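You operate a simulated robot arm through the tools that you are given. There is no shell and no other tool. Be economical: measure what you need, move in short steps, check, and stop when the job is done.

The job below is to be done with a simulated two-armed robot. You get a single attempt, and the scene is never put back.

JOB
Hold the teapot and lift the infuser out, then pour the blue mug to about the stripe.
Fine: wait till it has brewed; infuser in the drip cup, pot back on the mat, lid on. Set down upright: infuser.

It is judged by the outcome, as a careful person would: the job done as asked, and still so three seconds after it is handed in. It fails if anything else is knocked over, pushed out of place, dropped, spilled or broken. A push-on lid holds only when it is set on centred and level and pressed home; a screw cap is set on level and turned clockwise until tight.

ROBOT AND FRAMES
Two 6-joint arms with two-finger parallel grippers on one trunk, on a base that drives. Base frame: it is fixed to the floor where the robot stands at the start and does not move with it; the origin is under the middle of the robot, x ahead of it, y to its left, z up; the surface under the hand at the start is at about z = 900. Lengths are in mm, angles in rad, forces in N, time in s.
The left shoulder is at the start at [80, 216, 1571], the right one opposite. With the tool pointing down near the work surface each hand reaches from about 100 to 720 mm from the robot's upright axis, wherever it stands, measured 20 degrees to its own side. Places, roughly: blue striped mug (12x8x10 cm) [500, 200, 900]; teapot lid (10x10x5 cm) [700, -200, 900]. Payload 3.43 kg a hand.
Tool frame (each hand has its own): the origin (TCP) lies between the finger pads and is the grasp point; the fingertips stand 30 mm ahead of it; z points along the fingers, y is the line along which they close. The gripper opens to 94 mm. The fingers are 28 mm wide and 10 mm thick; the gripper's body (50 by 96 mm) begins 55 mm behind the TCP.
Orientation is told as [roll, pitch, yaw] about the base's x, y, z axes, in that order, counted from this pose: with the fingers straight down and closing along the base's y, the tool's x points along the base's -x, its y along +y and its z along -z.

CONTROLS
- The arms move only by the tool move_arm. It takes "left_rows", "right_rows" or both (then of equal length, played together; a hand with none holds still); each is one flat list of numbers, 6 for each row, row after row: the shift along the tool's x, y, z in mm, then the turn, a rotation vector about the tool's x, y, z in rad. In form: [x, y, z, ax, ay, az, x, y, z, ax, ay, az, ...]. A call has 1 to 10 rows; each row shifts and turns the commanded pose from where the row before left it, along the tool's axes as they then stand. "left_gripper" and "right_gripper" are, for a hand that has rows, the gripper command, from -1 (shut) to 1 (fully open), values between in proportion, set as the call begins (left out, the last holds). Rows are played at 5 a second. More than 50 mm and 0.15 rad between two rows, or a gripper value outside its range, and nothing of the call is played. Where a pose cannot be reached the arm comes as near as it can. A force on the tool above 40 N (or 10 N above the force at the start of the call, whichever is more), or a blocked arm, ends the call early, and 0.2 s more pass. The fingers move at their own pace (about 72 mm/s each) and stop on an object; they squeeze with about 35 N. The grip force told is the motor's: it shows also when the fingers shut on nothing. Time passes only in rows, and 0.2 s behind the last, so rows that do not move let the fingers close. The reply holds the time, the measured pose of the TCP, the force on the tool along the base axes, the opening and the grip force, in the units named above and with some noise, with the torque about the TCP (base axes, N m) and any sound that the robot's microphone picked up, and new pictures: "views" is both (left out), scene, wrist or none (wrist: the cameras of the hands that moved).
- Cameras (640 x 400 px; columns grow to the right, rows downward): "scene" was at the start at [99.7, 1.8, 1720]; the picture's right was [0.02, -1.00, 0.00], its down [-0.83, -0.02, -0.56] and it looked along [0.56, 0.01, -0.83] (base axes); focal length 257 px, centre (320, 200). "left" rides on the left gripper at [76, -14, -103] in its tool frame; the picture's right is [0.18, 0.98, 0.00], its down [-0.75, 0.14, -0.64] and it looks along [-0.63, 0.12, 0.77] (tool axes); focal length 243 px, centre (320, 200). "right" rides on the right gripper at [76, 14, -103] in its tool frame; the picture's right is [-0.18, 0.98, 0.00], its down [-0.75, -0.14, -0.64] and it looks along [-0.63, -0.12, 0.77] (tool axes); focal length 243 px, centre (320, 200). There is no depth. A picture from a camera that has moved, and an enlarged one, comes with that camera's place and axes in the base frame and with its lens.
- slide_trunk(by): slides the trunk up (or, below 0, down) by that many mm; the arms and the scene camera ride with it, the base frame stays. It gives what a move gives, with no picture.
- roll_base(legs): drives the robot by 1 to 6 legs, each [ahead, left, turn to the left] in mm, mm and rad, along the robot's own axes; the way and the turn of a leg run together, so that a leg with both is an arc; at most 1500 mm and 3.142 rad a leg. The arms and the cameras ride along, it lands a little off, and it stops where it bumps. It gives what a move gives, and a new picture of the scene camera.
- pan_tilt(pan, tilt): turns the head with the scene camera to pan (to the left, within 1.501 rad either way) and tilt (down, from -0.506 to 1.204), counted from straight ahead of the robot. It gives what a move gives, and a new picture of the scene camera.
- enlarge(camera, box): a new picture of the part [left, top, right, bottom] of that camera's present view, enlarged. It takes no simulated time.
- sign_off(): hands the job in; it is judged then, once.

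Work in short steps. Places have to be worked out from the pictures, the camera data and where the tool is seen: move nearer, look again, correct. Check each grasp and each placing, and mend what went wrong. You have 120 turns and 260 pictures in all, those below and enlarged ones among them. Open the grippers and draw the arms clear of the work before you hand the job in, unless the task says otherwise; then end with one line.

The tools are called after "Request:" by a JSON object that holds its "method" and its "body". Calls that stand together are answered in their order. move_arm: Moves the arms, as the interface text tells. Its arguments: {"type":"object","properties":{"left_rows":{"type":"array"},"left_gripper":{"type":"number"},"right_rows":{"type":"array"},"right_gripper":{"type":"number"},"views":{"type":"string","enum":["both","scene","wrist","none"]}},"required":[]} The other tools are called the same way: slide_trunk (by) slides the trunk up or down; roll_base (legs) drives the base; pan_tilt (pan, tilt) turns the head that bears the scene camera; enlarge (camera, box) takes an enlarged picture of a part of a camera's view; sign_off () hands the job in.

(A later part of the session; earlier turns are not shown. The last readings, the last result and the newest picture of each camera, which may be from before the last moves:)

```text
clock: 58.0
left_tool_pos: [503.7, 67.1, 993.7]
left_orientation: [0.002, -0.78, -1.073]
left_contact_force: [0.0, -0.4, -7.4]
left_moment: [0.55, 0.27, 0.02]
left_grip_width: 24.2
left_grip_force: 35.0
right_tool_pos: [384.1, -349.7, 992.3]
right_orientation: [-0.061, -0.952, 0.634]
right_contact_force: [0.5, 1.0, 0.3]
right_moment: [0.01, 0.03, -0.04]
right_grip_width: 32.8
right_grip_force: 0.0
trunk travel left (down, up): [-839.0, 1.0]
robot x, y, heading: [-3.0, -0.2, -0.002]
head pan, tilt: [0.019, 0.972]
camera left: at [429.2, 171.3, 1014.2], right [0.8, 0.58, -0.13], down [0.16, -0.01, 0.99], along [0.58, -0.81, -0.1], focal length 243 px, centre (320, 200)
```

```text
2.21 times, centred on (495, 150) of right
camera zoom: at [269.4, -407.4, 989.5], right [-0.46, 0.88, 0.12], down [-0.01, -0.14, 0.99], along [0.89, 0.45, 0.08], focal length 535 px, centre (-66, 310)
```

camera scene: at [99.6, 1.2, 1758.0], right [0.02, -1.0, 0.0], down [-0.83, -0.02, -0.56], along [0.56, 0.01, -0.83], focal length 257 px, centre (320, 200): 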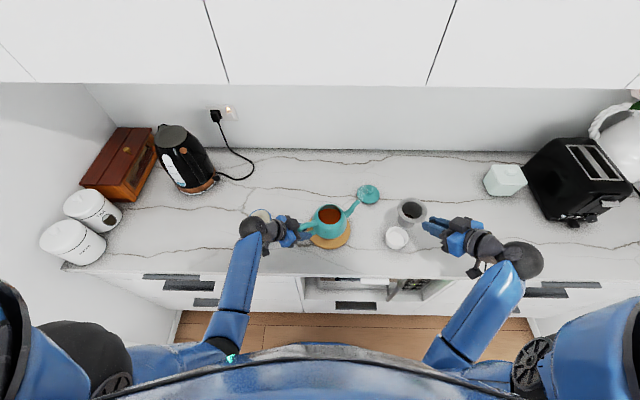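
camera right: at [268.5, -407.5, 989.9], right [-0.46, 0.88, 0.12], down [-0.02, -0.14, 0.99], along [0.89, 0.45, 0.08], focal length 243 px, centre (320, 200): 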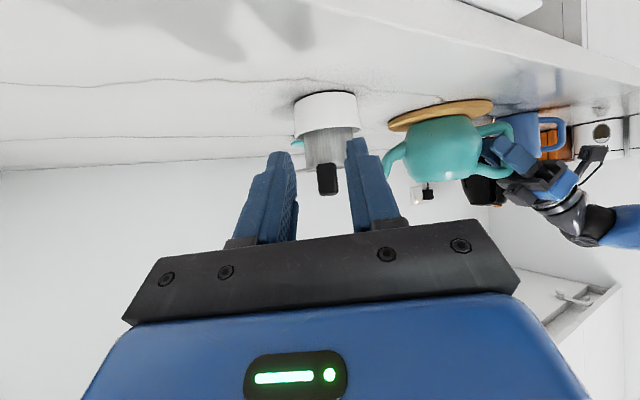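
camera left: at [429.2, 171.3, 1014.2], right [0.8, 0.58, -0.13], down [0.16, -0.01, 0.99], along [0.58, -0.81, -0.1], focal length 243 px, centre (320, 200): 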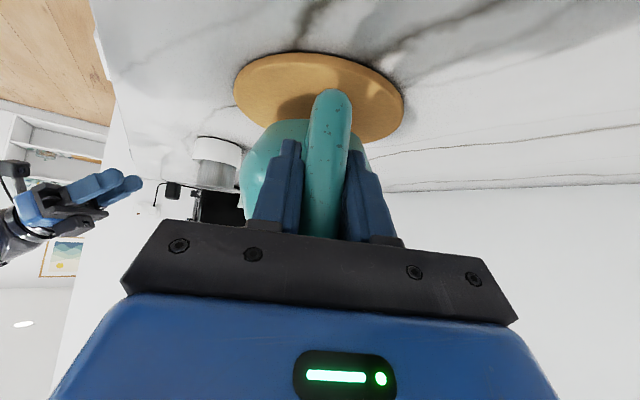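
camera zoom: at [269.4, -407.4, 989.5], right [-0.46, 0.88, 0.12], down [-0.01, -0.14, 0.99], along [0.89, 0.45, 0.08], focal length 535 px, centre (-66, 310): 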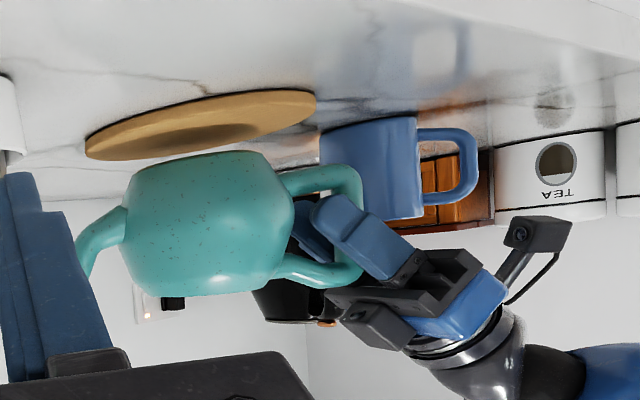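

The pot is lifted (about 7.4 N) and steady, with no slip. Pouring will tip this hand almost straight down, and it can't get high enough that way. I'll set the pot back on the mat and regrasp flatter, at pitch about −1.08.

Request:
{"method": "move_arm", "body": {"left_rows": [3.5, 0, 3.5, 0, 0, 0, 3.5, 0, 3.5, 0, 0, 0, 3.0, 0, 3.0, 0, 0, 0, 2.0, 0, 2.0, 0, 0, 0, 0, 0, 0, 0, 0, 0], "views": "none"}}

Request:
{"method": "enlarge", "body": {"camera": "scene", "box": [290, 190, 386, 250]}}

```text
clock: 59.2
left_tool_pos: [502.6, 67.4, 978.0]
left_orientation: [0.002, -0.78, -1.074]
left_contact_force: [-0.4, -0.1, -7.3]
left_moment: [0.58, 0.3, -0.03]
left_grip_width: 24.1
left_grip_force: 34.6
right_tool_pos: [385.4, -349.3, 993.9]
right_orientation: [-0.06, -0.953, 0.632]
right_contact_force: [0.1, 1.1, -0.4]
right_moment: [0.0, -0.01, 0.03]
right_grip_width: 33.0
right_grip_force: 0.0
trunk travel left (down, up): [-839.0, 1.0]
robot x, y, heading: [-3.7, -2.3, -0.002]
head pan, tilt: [0.019, 0.972]
```

```text
6.67 times, centred on (338, 220) of scene
camera zoom: at [100.9, 1.5, 1757.9], right [0.02, -1.0, 0.0], down [-0.83, -0.02, -0.56], along [0.56, 0.01, -0.83], focal length 1715 px, centre (200, 67)
```

zoom: 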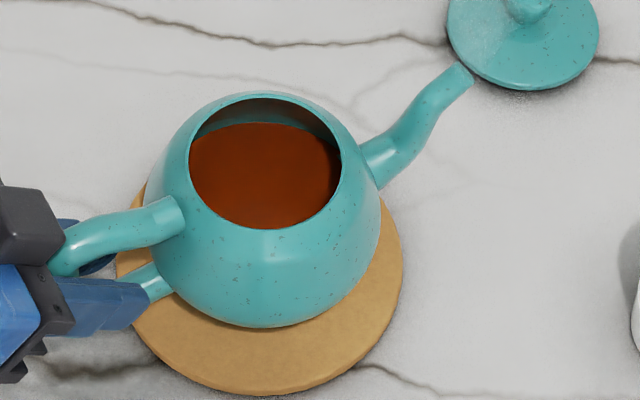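

The tea sits roughly 30 mm below the rim, so pouring should start at about 15° of tilt. I'll lower the last 3 mm until the mat takes the weight.

Request:
{"method": "move_arm", "body": {"left_rows": [1.2, 0, 1.2, 0, 0, 0, 1.2, 0, 1.2, 0, 0, 0, 0, 0, 0, 0, 0, 0], "views": "none"}}

```text
clock: 60.0
left_tool_pos: [502.5, 67.7, 975.4]
left_orientation: [0.004, -0.782, -1.075]
left_contact_force: [-0.5, -0.1, 1.0]
left_moment: [-0.43, -0.01, 0.03]
left_grip_width: 24.3
left_grip_force: 35.1
right_tool_pos: [383.0, -348.4, 993.3]
right_orientation: [-0.06, -0.953, 0.634]
right_contact_force: [-0.6, -0.1, 0.1]
right_moment: [0.0, 0.02, 0.0]
right_grip_width: 32.6
right_grip_force: 0.1
trunk travel left (down, up): [-839.0, 1.0]
robot x, y, heading: [-3.5, 1.1, -0.002]
head pan, tilt: [0.019, 0.972]
```

The weight is on the mat. I'll open slightly, pitch the hand flatter by 0.3 about the TCP, and look.

Request:
{"method": "move_arm", "body": {"left_rows": [0, 0, 0, 0, 0, 0, 0, 0, 0, 0, 0, 0, 0, 0, 0, 0, -0.1, 0, 0, 0, 0, 0, -0.1, 0, 0, 0, 0, 0, -0.1, 0], "left_gripper": 0.0, "views": "wrist"}}

Request:
{"method": "enlarge", "body": {"camera": "scene", "box": [230, 185, 350, 260]}}

Request:
{"method": "enlarge", "body": {"camera": "right", "box": [350, 60, 640, 240]}}

```text
clock: 61.2
left_tool_pos: [501.9, 68.0, 974.4]
left_orientation: [0.002, -1.083, -1.078]
left_contact_force: [1.1, -0.1, -0.6]
left_moment: [-0.01, 0.02, 0.0]
left_grip_width: 47.1
left_grip_force: 0.1
right_tool_pos: [382.9, -349.2, 992.7]
right_orientation: [-0.062, -0.953, 0.634]
right_contact_force: [0.2, -0.1, -0.3]
right_moment: [-0.01, -0.03, 0.02]
right_grip_width: 32.7
right_grip_force: 0.2
trunk travel left (down, up): [-839.0, 1.0]
robot x, y, heading: [0.4, 1.9, -0.006]
head pan, tilt: [0.019, 0.972]
camera left: at [428.8, 171.6, 955.5], right [0.82, 0.55, -0.16], down [0.02, 0.25, 0.97], along [0.57, -0.8, 0.2], focal length 243 px, centre (320, 200)
```

left: 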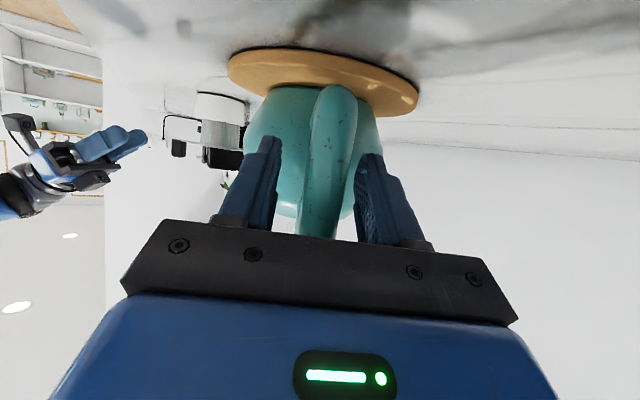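

```text
5.33 times, centred on (290, 222) of scene
camera zoom: at [99.7, 1.7, 1758.0], right [0.02, -1.0, 0.0], down [-0.83, -0.02, -0.56], along [0.56, 0.01, -0.83], focal length 1372 px, centre (480, 80)
```

zoom: 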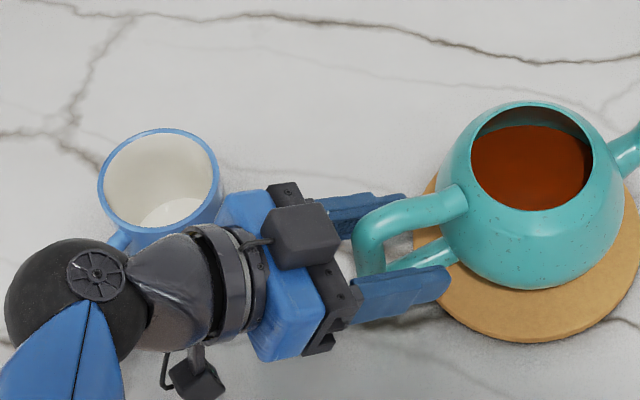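

```text
2.21 times, centred on (495, 150) of right
camera zoom: at [268.8, -407.3, 989.7], right [-0.46, 0.88, 0.12], down [-0.02, -0.14, 0.99], along [0.89, 0.45, 0.08], focal length 535 px, centre (-66, 310)
```

zoom: 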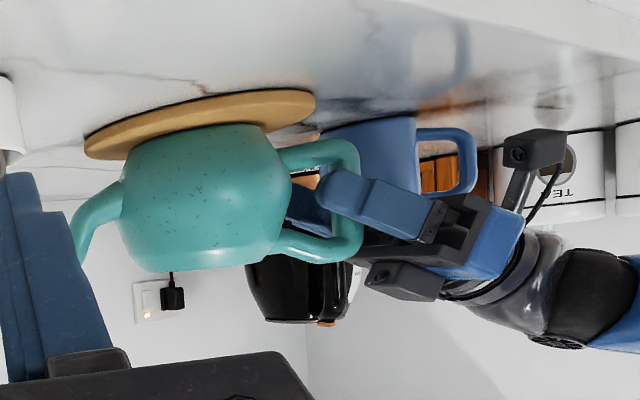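

The fingers are at mid-bar. For a firmer hold I'll go 12 mm deeper, 6 mm up and 5 mm sideways to centre on the handle, then close.

Request:
{"method": "move_arm", "body": {"left_rows": [-5.4, 5, 3.9, 0, 0, 0, -5.5, 0, 3.9, 0, 0, 0, 0, 0, 0, 0, 0, 0], "views": "none"}}

Request:
{"method": "enlarge", "body": {"camera": "left", "box": [220, 50, 420, 240]}}

Request:
{"method": "enlarge", "body": {"camera": "right", "box": [430, 100, 590, 200]}}

```text
clock: 62.0
left_tool_pos: [512.4, 60.0, 980.3]
left_orientation: [0.004, -1.08, -1.078]
left_contact_force: [0.3, 0.0, -0.2]
left_moment: [0.02, -0.01, -0.02]
left_grip_width: 46.9
left_grip_force: 0.1
right_tool_pos: [382.7, -349.6, 992.8]
right_orientation: [-0.061, -0.953, 0.633]
right_contact_force: [-0.3, 0.2, 0.2]
right_moment: [0.0, -0.04, 0.0]
right_grip_width: 32.9
right_grip_force: 0.1
trunk travel left (down, up): [-839.0, 1.0]
robot x, y, heading: [-0.8, -1.1, -0.001]
head pan, tilt: [0.019, 0.972]
```

```text
2.11 times, centred on (320, 145) of left
camera zoom: at [438.8, 163.0, 961.9], right [0.82, 0.55, -0.16], down [0.02, 0.25, 0.97], along [0.57, -0.8, 0.2], focal length 511 px, centre (320, 316)
```

zoom: 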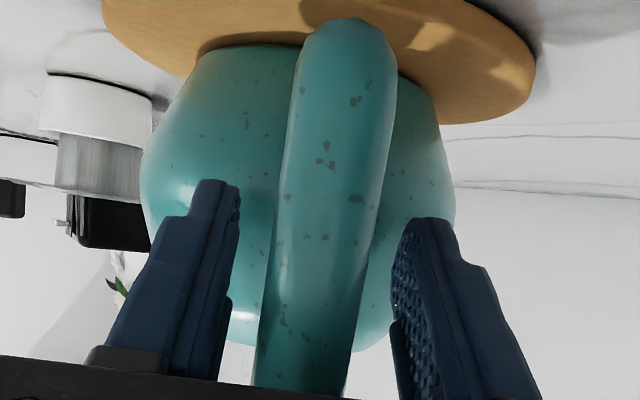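

```text
4.00 times, centred on (510, 150) of right
camera zoom: at [268.6, -407.4, 989.8], right [-0.46, 0.88, 0.12], down [-0.02, -0.14, 0.99], along [0.89, 0.45, 0.08], focal length 970 px, centre (-440, 400)
```

zoom: 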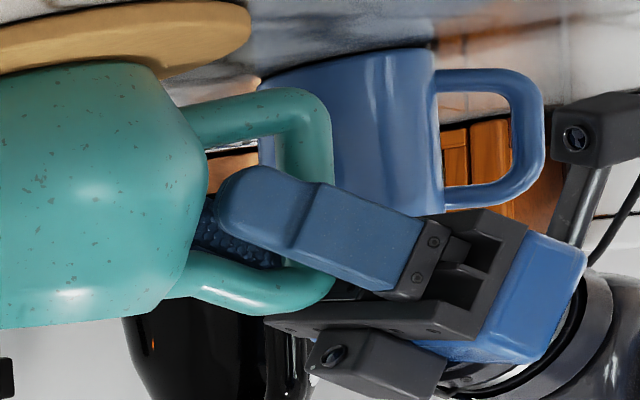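

It's centred. I'll raise 6 mm so the pads overlap both the bar and the top corner, then close and test lift by 15 mm.

Request:
{"method": "move_arm", "body": {"left_rows": [-5.3, 0, -2.8, 0, 0, 0, 0, 0, 0, 0, 0, 0], "views": "none"}}

Request:
{"method": "move_arm", "body": {"left_rows": [0, 0, 0, 0, 0, 0, 0, 0, 0, 0, 0, 0, 0, 0, 0, 0, 0, 0], "left_gripper": -1, "views": "none"}}

Request:
{"method": "move_arm", "body": {"left_rows": [-4.4, 0, -2.35, 0, 0, 0, -4.4, 0, -2.35, 0, 0, 0, -4.4, 0, -2.35, 0, 0, 0, 0, 0, 0, 0, 0, 0], "views": "none"}}

Request:
{"method": "enlarge", "body": {"camera": "right", "box": [350, 60, 640, 240]}}

Request:
{"method": "enlarge", "body": {"camera": "scene", "box": [230, 185, 390, 285]}}

```text
clock: 62.6
left_tool_pos: [511.6, 58.7, 986.0]
left_orientation: [0.005, -1.079, -1.076]
left_contact_force: [-0.7, -0.1, -0.2]
left_moment: [0.01, -0.01, 0.01]
left_grip_width: 47.0
left_grip_force: 0.1
right_tool_pos: [383.2, -349.4, 992.7]
right_orientation: [-0.06, -0.952, 0.632]
right_contact_force: [-0.3, 0.1, 0.7]
right_moment: [0.01, 0.02, 0.01]
right_grip_width: 32.8
right_grip_force: 0.0
trunk travel left (down, up): [-839.0, 1.0]
robot x, y, heading: [-2.5, -1.3, 0.002]
head pan, tilt: [0.019, 0.972]
```

```text
clock: 63.4
left_tool_pos: [513.4, 59.3, 984.9]
left_orientation: [0.004, -1.08, -1.077]
left_contact_force: [0.5, -0.4, 0.5]
left_moment: [0.1, -0.1, -0.04]
left_grip_width: 23.8
left_grip_force: 34.9
right_tool_pos: [383.6, -349.5, 994.1]
right_orientation: [-0.062, -0.952, 0.635]
right_contact_force: [1.1, -0.1, 0.5]
right_moment: [-0.01, 0.04, 0.0]
right_grip_width: 32.9
right_grip_force: 0.1
trunk travel left (down, up): [-839.0, 1.0]
robot x, y, heading: [-2.3, 0.4, -0.001]
head pan, tilt: [0.019, 0.972]
```

```text
clock: 64.4
left_tool_pos: [512.5, 58.8, 1001.5]
left_orientation: [0.002, -1.079, -1.076]
left_contact_force: [0.9, 0.5, -5.8]
left_moment: [0.52, 0.27, -0.02]
left_grip_width: 23.8
left_grip_force: 35.1
right_tool_pos: [384.0, -348.7, 992.9]
right_orientation: [-0.061, -0.953, 0.634]
right_contact_force: [0.9, -0.3, -0.8]
right_moment: [-0.01, 0.04, -0.01]
right_grip_width: 32.9
right_grip_force: 0.1
trunk travel left (down, up): [-839.0, 1.0]
robot x, y, heading: [-1.6, -0.3, -0.001]
head pan, tilt: [0.019, 0.972]
```

```text
2.21 times, centred on (495, 150) of right
camera zoom: at [269.6, -407.4, 989.4], right [-0.46, 0.88, 0.12], down [-0.01, -0.14, 0.99], along [0.89, 0.45, 0.07], focal length 535 px, centre (-66, 310)
```

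zoom: 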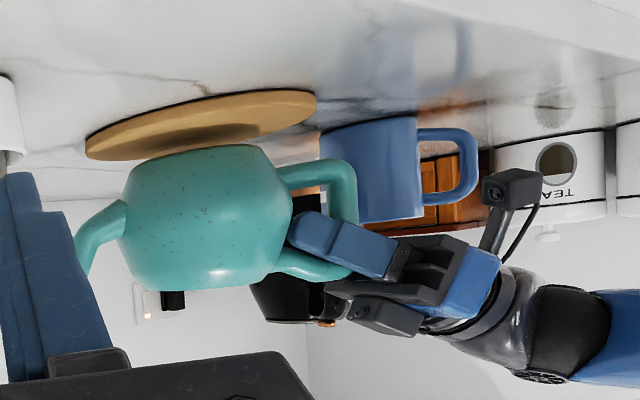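

```text
4.00 times, centred on (310, 235) of scene
camera zoom: at [101.1, 1.5, 1757.9], right [0.02, -1.0, 0.0], down [-0.83, -0.02, -0.56], along [0.56, 0.01, -0.83], focal length 1029 px, centre (360, 60)
```

zoom: 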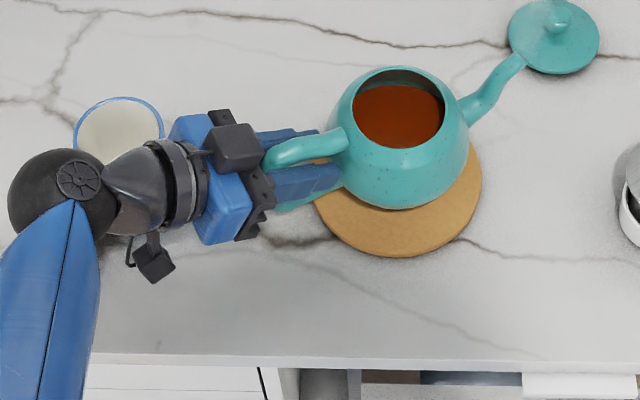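

The pot lifts level with this grip. The mug is at about (538,215) with its rim near 990. I'll raise the pot another 90 mm, then back the base off 200 mm so the arm has room to pour forward (+x) into the mug.

Request:
{"method": "move_arm", "body": {"left_rows": [-13.2, 0, -7.1, 0, 0, 0, -13.2, 0, -7.1, 0, 0, 0, -13.2, 0, -7.1, 0, 0, 0, -13.2, 0, -7.1, 0, 0, 0, -13.2, 0, -7.1, 0, 0, 0, -13.2, 0, -7.1, 0, 0, 0, 0, 0, 0, 0, 0, 0], "views": "scene"}}

Request:
{"method": "enlarge", "body": {"camera": "right", "box": [350, 60, 640, 240]}}

```text
clock: 66.0
left_tool_pos: [512.8, 58.9, 1091.1]
left_orientation: [0.001, -1.08, -1.076]
left_contact_force: [0.6, 0.0, -6.9]
left_moment: [0.5, 0.22, 0.0]
left_grip_width: 23.6
left_grip_force: 35.2
right_tool_pos: [383.7, -348.7, 994.0]
right_orientation: [-0.061, -0.953, 0.635]
right_contact_force: [0.3, -0.7, -0.4]
right_moment: [0.0, 0.04, 0.01]
right_grip_width: 32.9
right_grip_force: 0.0
trunk travel left (down, up): [-839.0, 1.0]
robot x, y, heading: [0.5, 0.5, 0.003]
head pan, tilt: [0.019, 0.972]
camera scene: at [100.9, 1.6, 1757.9], right [0.02, -1.0, 0.0], down [-0.83, -0.02, -0.56], along [0.56, 0.01, -0.83], focal length 257 px, centre (320, 200)
```

scene: 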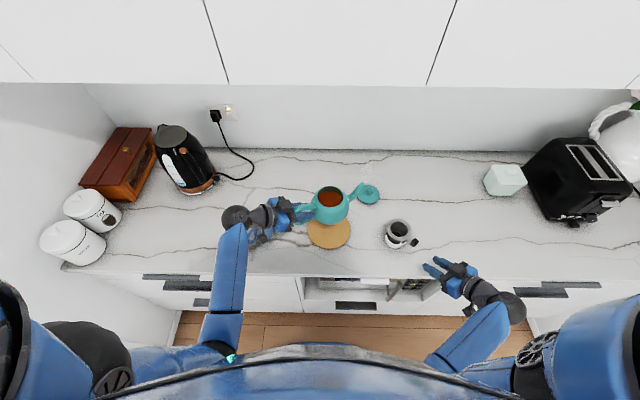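

```text
2.21 times, centred on (495, 150) of right
camera zoom: at [269.4, -407.4, 989.5], right [-0.46, 0.88, 0.12], down [-0.01, -0.14, 0.99], along [0.89, 0.45, 0.08], focal length 535 px, centre (-66, 310)
```

zoom: 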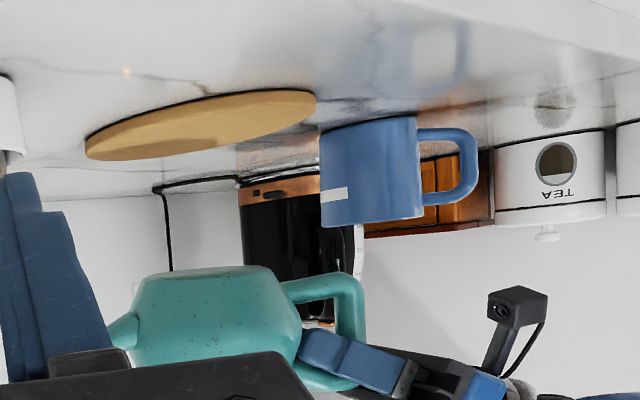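

The pot is held level at z≈1091. Driving the base back 200 mm.

Request:
{"method": "roll_base", "body": {"legs": [[-100, 0, 0], [-100, 0, 0]]}}

```text
clock: 67.9
left_tool_pos: [325.7, 60.2, 1085.1]
left_orientation: [-0.014, -1.073, -1.059]
left_contact_force: [1.0, 0.4, -7.7]
left_moment: [0.51, 0.24, 0.01]
left_grip_width: 24.0
left_grip_force: 35.3
right_tool_pos: [195.6, -349.9, 988.2]
right_orientation: [-0.05, -0.943, 0.625]
right_contact_force: [1.6, -0.6, -0.9]
right_moment: [0.01, 0.04, 0.03]
right_grip_width: 32.9
right_grip_force: 0.1
trunk travel left (down, up): [-839.0, 1.0]
robot x, y, heading: [-197.4, 1.0, -0.0]
head pan, tilt: [0.019, 0.972]
camera scene: at [-78.9, 1.5, 1756.4], right [0.02, -1.0, 0.0], down [-0.83, -0.01, -0.55], along [0.55, 0.01, -0.83], focal length 257 px, centre (320, 200)
```

scene: 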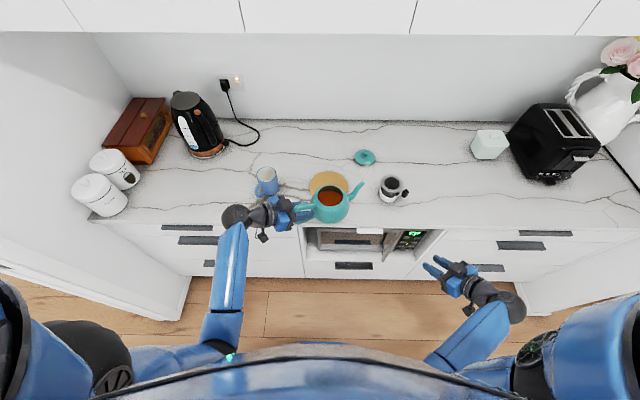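

The pot is still level after the drive. Now I'll yaw the pot so the spout points +x (about +1.1 rad).

Request:
{"method": "move_arm", "body": {"left_rows": [0, 0, 0, -0.121, 0, -0.066, 0, 0, 0, -0.121, 0, -0.066, 0, 0, 0, -0.121, 0, -0.066, 0, 0, 0, -0.121, 0, -0.066, 0, 0, 0, -0.121, 0, -0.066, 0, 0, 0, -0.121, 0, -0.066, 0, 0, 0, -0.121, 0, -0.066, 0, 0, 0, -0.121, 0, -0.066], "views": "both"}}

```text
clock: 69.7
left_tool_pos: [314.2, 58.3, 1090.9]
left_orientation: [-0.014, -1.077, 0.045]
left_contact_force: [-0.8, 0.3, -7.5]
left_moment: [0.03, 0.55, 0.0]
left_grip_width: 23.9
left_grip_force: 35.0
right_tool_pos: [184.6, -349.3, 993.2]
right_orientation: [-0.061, -0.954, 0.633]
right_contact_force: [-0.3, -0.8, 0.7]
right_moment: [0.02, -0.03, 0.03]
right_grip_width: 32.8
right_grip_force: 0.0
trunk travel left (down, up): [-839.0, 1.0]
robot x, y, heading: [-201.2, -1.0, -0.001]
head pan, tilt: [0.019, 0.972]
camera scene: at [-97.4, 1.3, 1758.0], right [0.02, -1.0, 0.0], down [-0.83, -0.01, -0.56], along [0.56, 0.01, -0.83], focal length 257 px, centre (320, 200)
camera left: at [188.6, 41.3, 1073.3], right [-0.12, 0.98, -0.17], down [-0.21, 0.14, 0.97], along [0.97, 0.15, 0.19], focal length 243 px, centre (320, 200)
```

scene: 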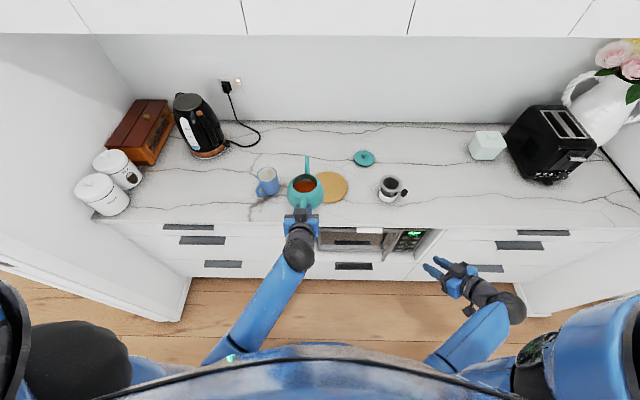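
left: 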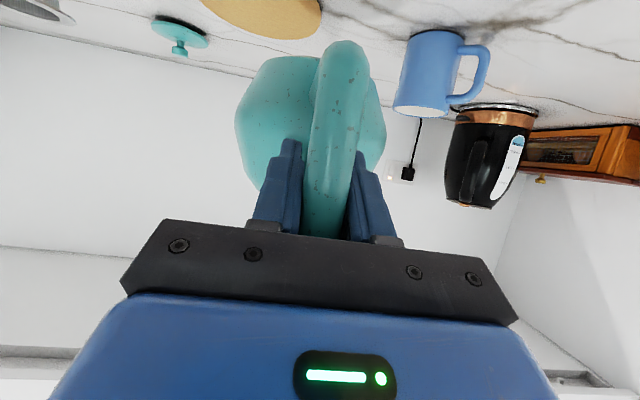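

The spout now points +x. I'll measure the mug and spout tip from this viewpoint.

Request:
{"method": "enlarge", "body": {"camera": "scene", "box": [240, 145, 352, 215]}}

Request:
{"method": "enlarge", "body": {"camera": "left", "box": [360, 0, 560, 125]}}

```text
5.71 times, centred on (296, 180) of scene
camera zoom: at [-97.4, 1.3, 1758.0], right [0.02, -1.0, 0.0], down [-0.83, -0.01, -0.56], along [0.56, 0.01, -0.83], focal length 1470 px, centre (457, 314)
```

zoom: 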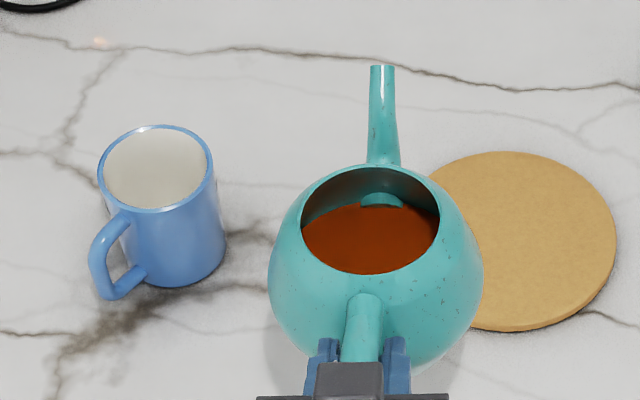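

```text
3.20 times, centred on (460, 62) of left
camera zoom: at [188.6, 41.3, 1073.3], right [-0.12, 0.98, -0.17], down [-0.21, 0.14, 0.97], along [0.97, 0.15, 0.19], focal length 776 px, centre (-128, 640)
```

zoom: 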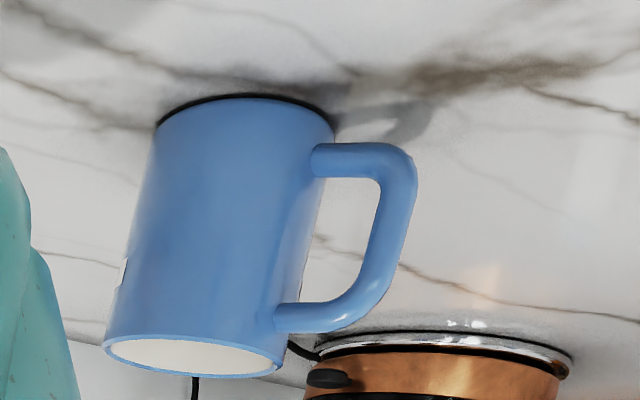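

The mug rim centre works out to about (529,213,998), and the spout tip is about 196 mm ahead of the TCP at z≈1119. I'll translate sideways to line the spout up with the mug.

Request:
{"method": "move_arm", "body": {"left_rows": [0, 31.5, 0, 0, 0, 0, 0, 31.5, 0, 0, 0, 0, 0, 31.5, 0, 0, 0, 0, 0, 31.5, 0, 0, 0, 0, 0, 31.5, 0, 0, 0, 0, 0, 0, 0, 0, 0, 0], "views": "none"}}

Request:
{"method": "enlarge", "body": {"camera": "scene", "box": [210, 145, 322, 215]}}

Request:
{"method": "enlarge", "body": {"camera": "left", "box": [160, 0, 480, 200]}}

```text
clock: 71.1
left_tool_pos: [309.7, 217.9, 1090.4]
left_orientation: [-0.013, -1.078, 0.042]
left_contact_force: [0.8, 0.7, -7.7]
left_moment: [0.0, 0.57, 0.02]
left_grip_width: 24.5
left_grip_force: 35.3
right_tool_pos: [187.0, -349.1, 992.2]
right_orientation: [-0.064, -0.952, 0.634]
right_contact_force: [0.3, -0.7, 0.4]
right_moment: [0.0, -0.01, 0.0]
right_grip_width: 33.0
right_grip_force: 0.0
trunk travel left (down, up): [-839.0, 1.0]
robot x, y, heading: [-197.2, -2.0, -0.002]
head pan, tilt: [0.019, 0.972]
```

```text
5.71 times, centred on (266, 180) of scene
camera zoom: at [-96.9, 2.0, 1757.9], right [0.02, -1.0, 0.0], down [-0.83, -0.01, -0.56], along [0.56, 0.01, -0.83], focal length 1470 px, centre (629, 314)
```

zoom: 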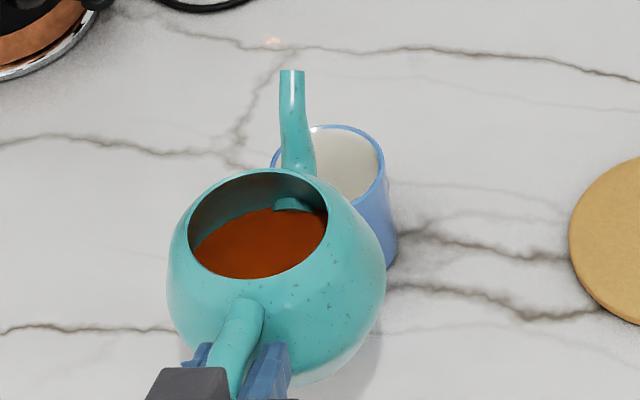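

```text
2.00 times, centred on (320, 100) of left
camera zoom: at [183.8, 199.7, 1072.3], right [-0.12, 0.98, -0.17], down [-0.21, 0.14, 0.97], along [0.97, 0.15, 0.19], focal length 485 px, centre (320, 400)
```

zoom: 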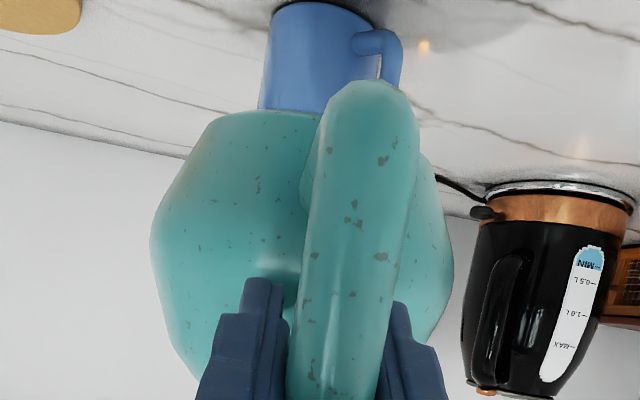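

The spout tip is at about (503,211) against the mug centre (529,213). I'll move 14 mm forward and 25 mm down, then tilt to 0.2 rad and check.

Request:
{"method": "move_arm", "body": {"left_rows": [7.7, 0, 12, 0, 0, 0, 7.7, 0, 12, 0, 0, 0, 0, 0, 0, 0, 0.07, 0, 0, 0, 0, 0, 0.07, 0, 0, 0, 0, 0, 0.06, 0, 0, 0, 0, 0, 0, 0], "views": "none"}}

Request:
{"method": "enlarge", "body": {"camera": "scene", "box": [210, 145, 322, 215]}}

Request:
{"method": "enlarge", "body": {"camera": "left", "box": [160, 0, 480, 200]}}

```text
clock: 72.5
left_tool_pos: [325.2, 217.5, 1064.9]
left_orientation: [-0.01, -0.874, 0.038]
left_contact_force: [0.2, 0.1, -7.1]
left_moment: [0.03, 0.5, -0.02]
left_grip_width: 24.2
left_grip_force: 35.4
right_tool_pos: [185.2, -350.0, 994.0]
right_orientation: [-0.061, -0.952, 0.633]
right_contact_force: [-0.4, 0.0, -0.2]
right_moment: [0.0, 0.01, 0.03]
right_grip_width: 33.0
right_grip_force: 0.1
trunk travel left (down, up): [-839.0, 1.0]
robot x, y, heading: [-198.8, -1.0, -0.003]
head pan, tilt: [0.019, 0.972]
```

```text
5.71 times, centred on (266, 180) of scene
camera zoom: at [-97.0, 2.1, 1757.9], right [0.02, -1.0, 0.0], down [-0.83, -0.01, -0.56], along [0.56, 0.01, -0.83], focal length 1470 px, centre (629, 314)
```

zoom: 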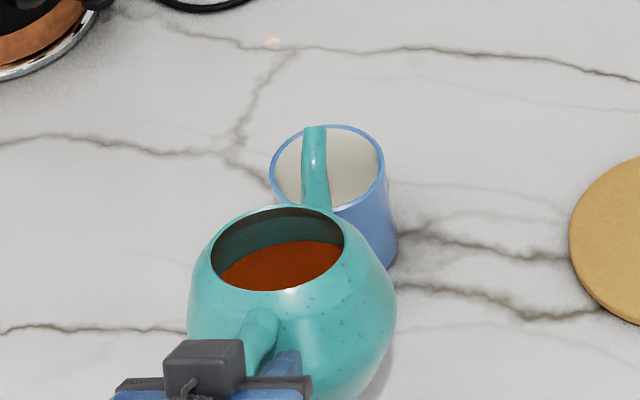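

```text
2.00 times, centred on (320, 100) of left
camera zoom: at [197.1, 199.9, 1072.8], right [-0.15, 0.98, -0.15], down [-0.01, 0.15, 0.99], along [0.99, 0.15, -0.01], focal length 485 px, centre (320, 400)
```

zoom: 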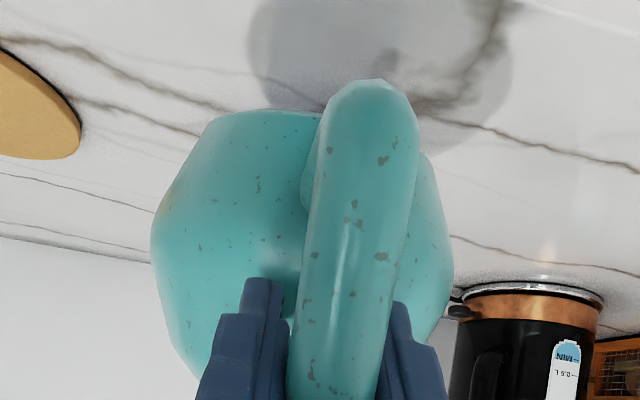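

No slip, and the tip is over the mug about 13 mm short of centre. I'll tilt to 0.3 and look for flow.

Request:
{"method": "move_arm", "body": {"left_rows": [0, 0, 0, 0, 0.05, 0, 0, 0, 0, 0, 0.05, 0, 0, 0, 0, 0, 0, 0], "views": "none"}}

Request:
{"method": "enlarge", "body": {"camera": "scene", "box": [230, 155, 310, 205]}}

```text
clock: 73.3
left_tool_pos: [321.7, 216.9, 1067.0]
left_orientation: [-0.01, -0.78, 0.035]
left_contact_force: [-6.1, 0.5, 2.6]
left_moment: [0.0, -0.85, 0.05]
left_grip_width: 24.0
left_grip_force: 34.9
right_tool_pos: [183.6, -349.8, 994.6]
right_orientation: [-0.064, -0.955, 0.635]
right_contact_force: [0.2, -0.6, -0.5]
right_moment: [0.0, -0.01, 0.0]
right_grip_width: 33.0
right_grip_force: 0.1
trunk travel left (down, up): [-839.0, 1.0]
robot x, y, heading: [-198.9, 1.4, -0.0]
head pan, tilt: [0.019, 0.972]
```

```text
8.00 times, centred on (270, 180) of scene
camera zoom: at [-100.5, 1.8, 1758.3], right [0.02, -1.0, 0.0], down [-0.83, -0.01, -0.56], along [0.56, 0.01, -0.83], focal length 2058 px, centre (720, 360)
```

zoom: 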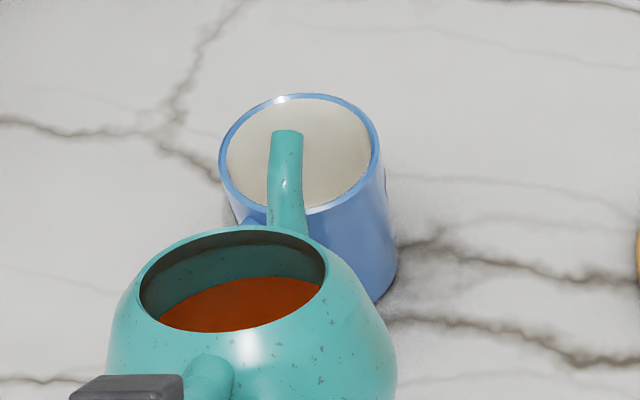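

The spout or belly has touched the mug (the load shifted by about 10 N). I'll raise straight up 30 mm right away.

Request:
{"method": "move_arm", "body": {"left_rows": [-7, 0, -7, 0, 0, 0, -7, 0, -7, 0, 0, 0, -7, 0, -7, 0, 0, 0, 0, 0, 0, 0, 0, 0], "views": "none"}}

Request:
{"method": "enlarge", "body": {"camera": "scene", "box": [230, 155, 310, 205]}}

Request:
{"method": "enlarge", "body": {"camera": "left", "box": [160, 0, 480, 200]}}

```text
clock: 74.3
left_tool_pos: [324.8, 218.9, 1095.1]
left_orientation: [-0.01, -0.776, 0.036]
left_contact_force: [0.1, -0.1, -8.7]
left_moment: [0.01, 0.44, -0.02]
left_grip_width: 24.2
left_grip_force: 34.9
right_tool_pos: [186.9, -349.4, 992.9]
right_orientation: [-0.063, -0.953, 0.633]
right_contact_force: [0.2, 0.2, 0.5]
right_moment: [0.01, 0.01, -0.01]
right_grip_width: 32.7
right_grip_force: 0.1
trunk travel left (down, up): [-839.0, 1.0]
robot x, y, heading: [-196.9, 1.4, -0.001]
head pan, tilt: [0.019, 0.972]
```

```text
8.00 times, centred on (270, 180) of scene
camera zoom: at [-96.5, 2.3, 1757.9], right [0.02, -1.0, 0.0], down [-0.83, -0.01, -0.56], along [0.56, 0.01, -0.83], focal length 2058 px, centre (720, 360)
```

zoom: 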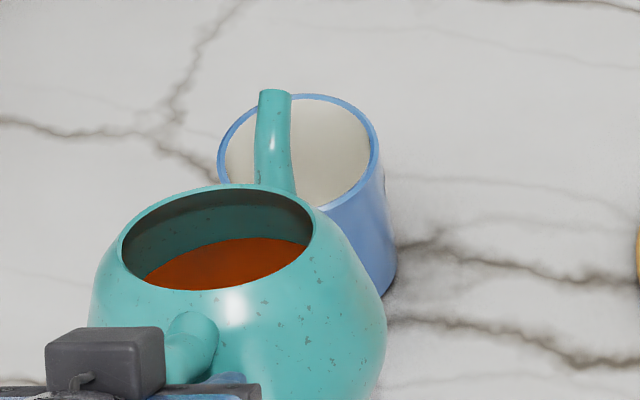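

```text
2.00 times, centred on (320, 100) of left
camera zoom: at [199.1, 200.6, 1114.9], right [-0.16, 0.98, -0.14], down [0.08, 0.15, 0.98], along [0.98, 0.15, -0.11], focal length 485 px, centre (320, 400)
```

zoom: 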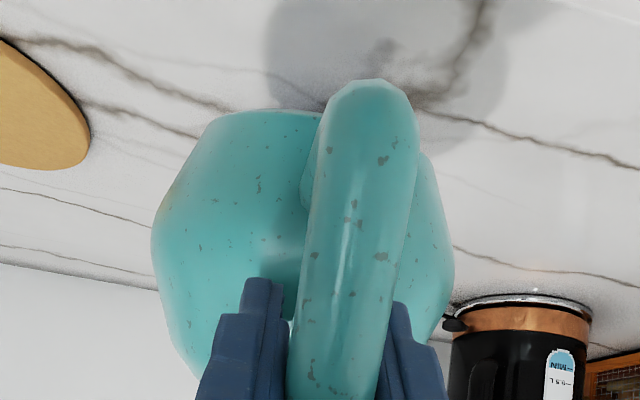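

The mug is still in the same place and upright, and the grip hasn't changed. The lower part of the spout had met the mug's near rim, so I'll pour from higher. Next: tilt to 0.4 while rising to about 1102.

Request:
{"method": "move_arm", "body": {"left_rows": [-2.5, 0, -2.5, 0, 0.05, 0, -2.5, 0, -2.5, 0, 0.05, 0, 0, 0, 0, 0, 0, 0], "views": "none"}}

Request:
{"method": "enlarge", "body": {"camera": "scene", "box": [230, 155, 310, 205]}}

```text
clock: 75.1
left_tool_pos: [325.7, 218.0, 1102.3]
left_orientation: [-0.008, -0.677, 0.035]
left_contact_force: [0.0, 0.6, -8.5]
left_moment: [-0.01, 0.39, -0.01]
left_grip_width: 23.7
left_grip_force: 35.7
right_tool_pos: [186.2, -349.7, 993.0]
right_orientation: [-0.062, -0.952, 0.633]
right_contact_force: [0.4, 0.0, -0.2]
right_moment: [-0.01, 0.02, 0.0]
right_grip_width: 32.8
right_grip_force: 0.1
trunk travel left (down, up): [-839.0, 1.0]
robot x, y, heading: [-196.2, -0.7, -0.003]
head pan, tilt: [0.019, 0.972]
```

```text
8.00 times, centred on (270, 180) of scene
camera zoom: at [-96.9, 2.2, 1757.9], right [0.02, -1.0, 0.0], down [-0.83, -0.01, -0.56], along [0.56, 0.01, -0.83], focal length 2058 px, centre (720, 360)
```

zoom: 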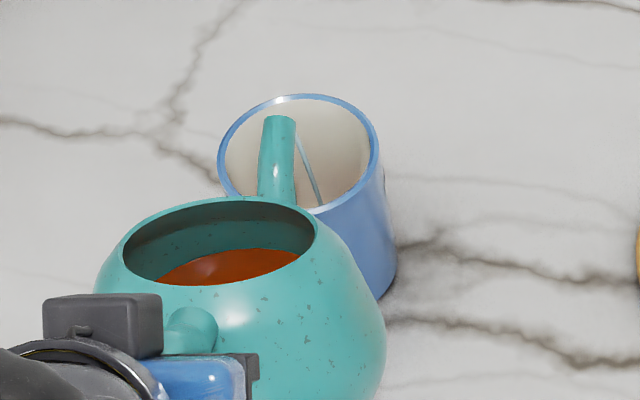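

A thin stream is now leaving the spout and falling inside the mug. I'll tilt a little more (to 0.45) and hold briefly to see the rate.

Request:
{"method": "move_arm", "body": {"left_rows": [-3, 0, -3.7, 0, 0.05, 0, 0, 0, 0, 0, 0, 0, 0, 0, 0, 0, 0, 0, 0, 0, 0, 0, 0, 0], "views": "none"}}

Request:
{"method": "enlarge", "body": {"camera": "scene", "box": [230, 155, 310, 205]}}

```text
clock: 76.1
left_tool_pos: [325.5, 217.9, 1108.3]
left_orientation: [-0.009, -0.626, 0.034]
left_contact_force: [-0.1, -0.7, -7.7]
left_moment: [0.04, 0.39, 0.0]
left_grip_width: 24.2
left_grip_force: 34.4
right_tool_pos: [185.0, -349.6, 991.9]
right_orientation: [-0.062, -0.953, 0.634]
right_contact_force: [-0.2, -0.1, 0.3]
right_moment: [0.03, -0.02, -0.01]
right_grip_width: 32.9
right_grip_force: 0.0
trunk travel left (down, up): [-839.0, 1.0]
robot x, y, heading: [-195.3, 1.0, -0.004]
head pan, tilt: [0.019, 0.972]
```

```text
8.00 times, centred on (270, 180) of scene
camera zoom: at [-97.0, 2.1, 1757.9], right [0.02, -1.0, 0.0], down [-0.83, -0.01, -0.56], along [0.56, 0.01, -0.83], focal length 2058 px, centre (720, 360)
```

zoom: 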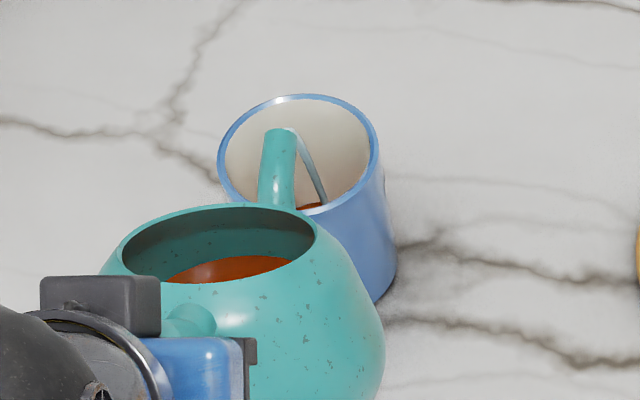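

Tea is collecting in the mug. By my projection the stripe level (z≈963) is reached when the tea's far edge gets to row ~148 in this zoom; it's at ~203 now. I'll hold about 1.2 s more.

Request:
{"method": "move_arm", "body": {"left_rows": [0, 0, 0, 0, 0, 0, 0, 0, 0, 0, 0, 0, 0, 0, 0, 0, 0, 0, 0, 0, 0, 0, 0, 0, 0, 0, 0, 0, 0, 0], "views": "none"}}

Request:
{"method": "enlarge", "body": {"camera": "scene", "box": [230, 155, 310, 205]}}

```text
clock: 77.3
left_tool_pos: [324.7, 218.4, 1107.5]
left_orientation: [-0.009, -0.627, 0.033]
left_contact_force: [0.0, 0.6, -6.6]
left_moment: [0.04, 0.41, -0.01]
left_grip_width: 24.0
left_grip_force: 34.3
right_tool_pos: [185.5, -348.9, 993.2]
right_orientation: [-0.063, -0.953, 0.633]
right_contact_force: [-0.3, -0.3, -0.5]
right_moment: [0.01, -0.01, -0.03]
right_grip_width: 32.9
right_grip_force: 0.0
trunk travel left (down, up): [-839.0, 1.0]
robot x, y, heading: [-195.5, -1.0, -0.003]
head pan, tilt: [0.019, 0.972]
```

```text
8.00 times, centred on (270, 180) of scene
camera zoom: at [-97.2, 2.1, 1758.0], right [0.02, -1.0, 0.0], down [-0.83, -0.01, -0.56], along [0.56, 0.01, -0.83], focal length 2058 px, centre (720, 360)
```

zoom: 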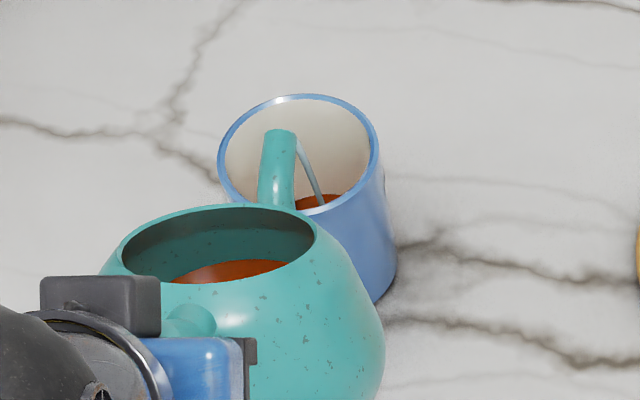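

The level is about 927 and rising slowly. I'll tilt to 0.51 (TCP up to about 1116) and hold a little.

Request:
{"method": "move_arm", "body": {"left_rows": [-2.3, 0, -3.3, 0, 0.03, 0, -2.3, 0, -3.3, 0, 0.03, 0, 0, 0, 0, 0, 0, 0, 0, 0, 0, 0, 0, 0, 0, 0, 0, 0, 0, 0], "views": "none"}}

Request:
{"method": "enlarge", "body": {"camera": "scene", "box": [230, 155, 310, 205]}}

```text
clock: 78.5
left_tool_pos: [325.4, 217.2, 1114.4]
left_orientation: [-0.008, -0.568, 0.032]
left_contact_force: [0.0, 0.1, -6.8]
left_moment: [0.0, 0.34, 0.0]
left_grip_width: 24.5
left_grip_force: 34.8
right_tool_pos: [185.8, -349.5, 993.5]
right_orientation: [-0.062, -0.953, 0.632]
right_contact_force: [0.3, -0.4, 0.1]
right_moment: [-0.05, -0.02, 0.04]
right_grip_width: 32.9
right_grip_force: 0.0
trunk travel left (down, up): [-839.0, 1.0]
robot x, y, heading: [-196.8, 1.1, -0.008]
head pan, tilt: [0.019, 0.972]
```

```text
8.00 times, centred on (270, 180) of scene
camera zoom: at [-96.9, 2.0, 1757.9], right [0.02, -1.0, 0.0], down [-0.83, -0.01, -0.56], along [0.56, 0.01, -0.83], focal length 2058 px, centre (720, 360)
```

zoom: 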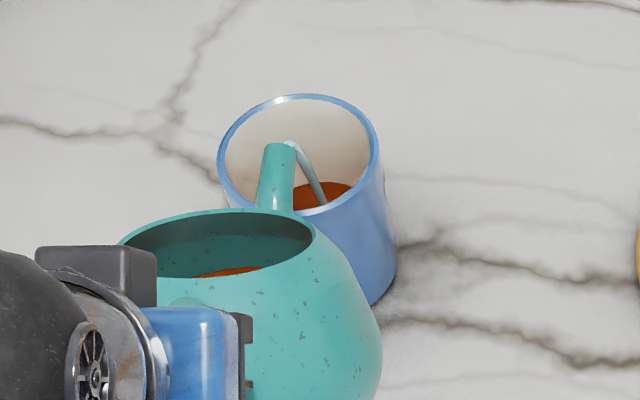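

The level is about 937. I'll hold another ~1.8 s with a small extra tilt.

Request:
{"method": "move_arm", "body": {"left_rows": [-2, 0, -3.3, 0, 0.03, 0, 0, 0, 0, 0, 0, 0, 0, 0, 0, 0, 0, 0, 0, 0, 0, 0, 0, 0, 0, 0, 0, 0, 0, 0, 0, 0, 0, 0, 0, 0, 0, 0, 0, 0, 0, 0], "views": "none"}}

Request:
{"method": "enlarge", "body": {"camera": "scene", "box": [230, 155, 310, 205]}}

```text
clock: 80.1
left_tool_pos: [325.2, 217.9, 1118.9]
left_orientation: [-0.008, -0.538, 0.034]
left_contact_force: [-0.3, 0.0, -6.3]
left_moment: [0.0, 0.32, 0.01]
left_grip_width: 23.7
left_grip_force: 34.7
right_tool_pos: [184.9, -349.2, 993.0]
right_orientation: [-0.062, -0.952, 0.633]
right_contact_force: [-0.1, 0.4, 0.2]
right_moment: [-0.02, -0.01, -0.01]
right_grip_width: 32.9
right_grip_force: 0.0
trunk travel left (down, up): [-839.0, 1.0]
robot x, y, heading: [-196.3, -0.3, 0.002]
head pan, tilt: [0.019, 0.972]
```

```text
8.00 times, centred on (270, 180) of scene
camera zoom: at [-97.2, 2.1, 1758.0], right [0.02, -1.0, 0.0], down [-0.83, -0.01, -0.56], along [0.56, 0.01, -0.83], focal length 2058 px, centre (720, 360)
```

zoom: 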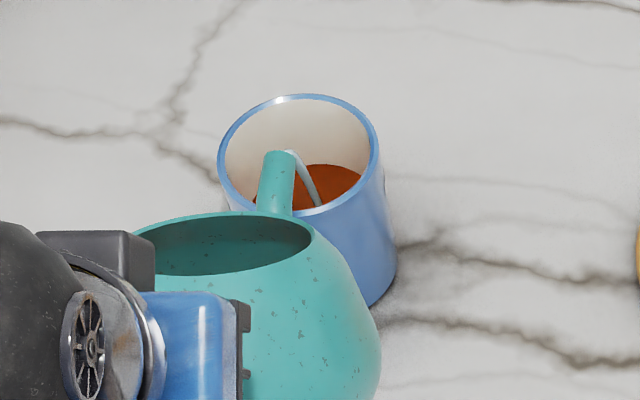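

The level is about 951 and the target is ~963. I'll hold 0.8 s more, then check.

Request:
{"method": "move_arm", "body": {"left_rows": [0, 0, 0, 0, 0, 0, 0, 0, 0, 0, 0, 0, 0, 0, 0, 0, 0, 0], "views": "none"}}

Request:
{"method": "enlarge", "body": {"camera": "scene", "box": [230, 155, 310, 205]}}

```text
clock: 80.9
left_tool_pos: [324.9, 217.3, 1119.7]
left_orientation: [-0.01, -0.538, 0.033]
left_contact_force: [-0.3, -0.4, -5.2]
left_moment: [0.0, 0.28, 0.03]
left_grip_width: 24.0
left_grip_force: 34.7
right_tool_pos: [185.9, -348.5, 993.4]
right_orientation: [-0.063, -0.953, 0.634]
right_contact_force: [0.4, 0.4, -0.4]
right_moment: [0.01, -0.02, -0.01]
right_grip_width: 32.8
right_grip_force: 0.0
trunk travel left (down, up): [-839.0, 1.0]
robot x, y, heading: [-199.1, -1.5, -0.001]
head pan, tilt: [0.019, 0.972]
```

```text
8.00 times, centred on (270, 180) of scene
camera zoom: at [-97.2, 2.0, 1758.0], right [0.02, -1.0, 0.0], down [-0.83, -0.01, -0.56], along [0.56, 0.01, -0.83], focal length 2058 px, centre (720, 360)
```

zoom: 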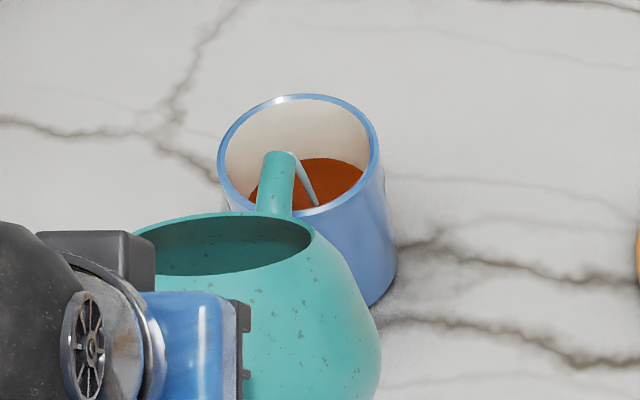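

The level is about 956 and the flow is slowing. I'll hold 0.6 s, then tilt back to stop, staying over the mug.

Request:
{"method": "move_arm", "body": {"left_rows": [0, 0, 0, 0, 0, 0, 0, 0, 0, 0, 0, 0, 0, 0, 0, 0, 0, 0, 0, 0, 0, 0, -0.1, 0, 0, 0, 0, 0, -0.1, 0, 0, 0, 0, 0, -0.1, 0, 0, 0, 0, 0, -0.06, 0, 0, 0, 0, 0, 0, 0, 0, 0, 0, 0, 0, 0], "views": "none"}}

Request:
{"method": "enlarge", "body": {"camera": "scene", "box": [230, 155, 310, 205]}}

```text
clock: 82.9
left_tool_pos: [325.1, 218.9, 1118.6]
left_orientation: [-0.01, -0.897, 0.037]
left_contact_force: [0.1, -0.4, -5.2]
left_moment: [-0.01, 0.39, 0.0]
left_grip_width: 23.7
left_grip_force: 34.9
right_tool_pos: [186.3, -349.9, 994.0]
right_orientation: [-0.065, -0.953, 0.634]
right_contact_force: [0.1, -0.8, 0.4]
right_moment: [-0.04, 0.0, -0.01]
right_grip_width: 33.2
right_grip_force: 0.0
trunk travel left (down, up): [-839.0, 1.0]
robot x, y, heading: [-199.4, 1.5, 0.001]
head pan, tilt: [0.019, 0.972]
```

```text
8.00 times, centred on (270, 180) of scene
camera zoom: at [-97.1, 2.0, 1758.0], right [0.02, -1.0, 0.0], down [-0.83, -0.01, -0.56], along [0.56, 0.01, -0.83], focal length 2058 px, centre (720, 360)
```

zoom: 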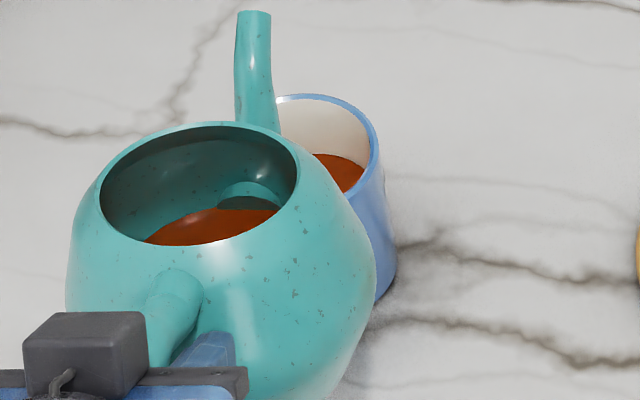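

The flow has stopped. I'll level the pot over the mug, pause for drips, then slide it away to check the level.

Request:
{"method": "move_arm", "body": {"left_rows": [0, 0, 0, 0, -0.09, 0, 0, 0, 0, 0, -0.09, 0, 0, 0, 0, 0, 0, 0, 0, 0, 0, 0, 0, 0, 0, 0, 0, 0, 0, 0, 0, -31, 0, 0, 0, 0, 0, -31, 0, 0, 0, 0, 0, -31, 0, 0, 0, 0, 0, -31, 0, 0, 0, 0, 0, -31, 0, 0, 0, 0], "views": "none"}}

Request:
{"method": "enlarge", "body": {"camera": "scene", "box": [230, 145, 342, 215]}}

Request:
{"method": "enlarge", "body": {"camera": "left", "box": [360, 0, 560, 125]}}

```text
clock: 85.1
left_tool_pos: [329.0, 62.3, 1119.7]
left_orientation: [-0.012, -1.078, 0.041]
left_contact_force: [0.2, -0.4, -5.6]
left_moment: [-0.01, 0.44, 0.02]
left_grip_width: 23.8
left_grip_force: 34.5
right_tool_pos: [186.4, -350.7, 992.3]
right_orientation: [-0.063, -0.954, 0.632]
right_contact_force: [-0.2, 0.2, -0.4]
right_moment: [0.0, 0.01, 0.03]
right_grip_width: 32.8
right_grip_force: 0.1
trunk travel left (down, up): [-839.0, 1.0]
robot x, y, heading: [-195.6, -0.3, -0.003]
head pan, tilt: [0.019, 0.972]
```

```text
5.71 times, centred on (286, 180) of scene
camera zoom: at [-96.6, 0.1, 1757.9], right [0.02, -1.0, 0.0], down [-0.83, -0.01, -0.56], along [0.56, 0.01, -0.83], focal length 1470 px, centre (514, 314)
```

zoom: 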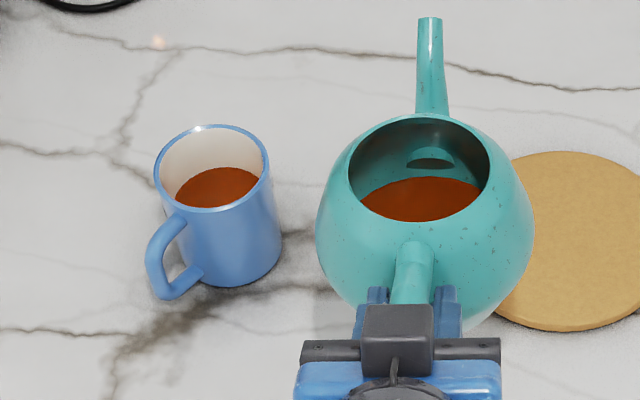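

```text
3.20 times, centred on (460, 62) of left
camera zoom: at [203.2, 43.5, 1101.6], right [-0.12, 0.98, -0.17], down [-0.21, 0.14, 0.97], along [0.97, 0.15, 0.19], focal length 776 px, centre (-128, 640)
```

zoom: 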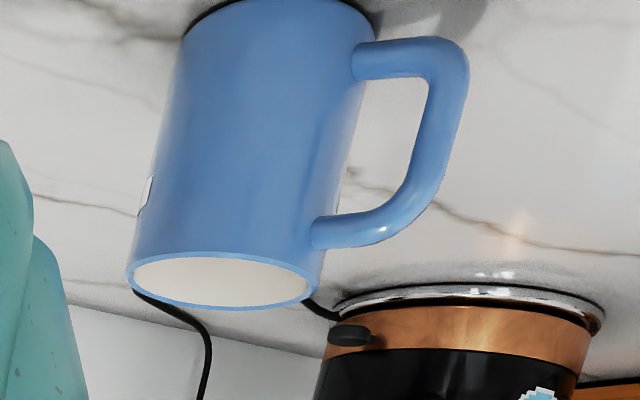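

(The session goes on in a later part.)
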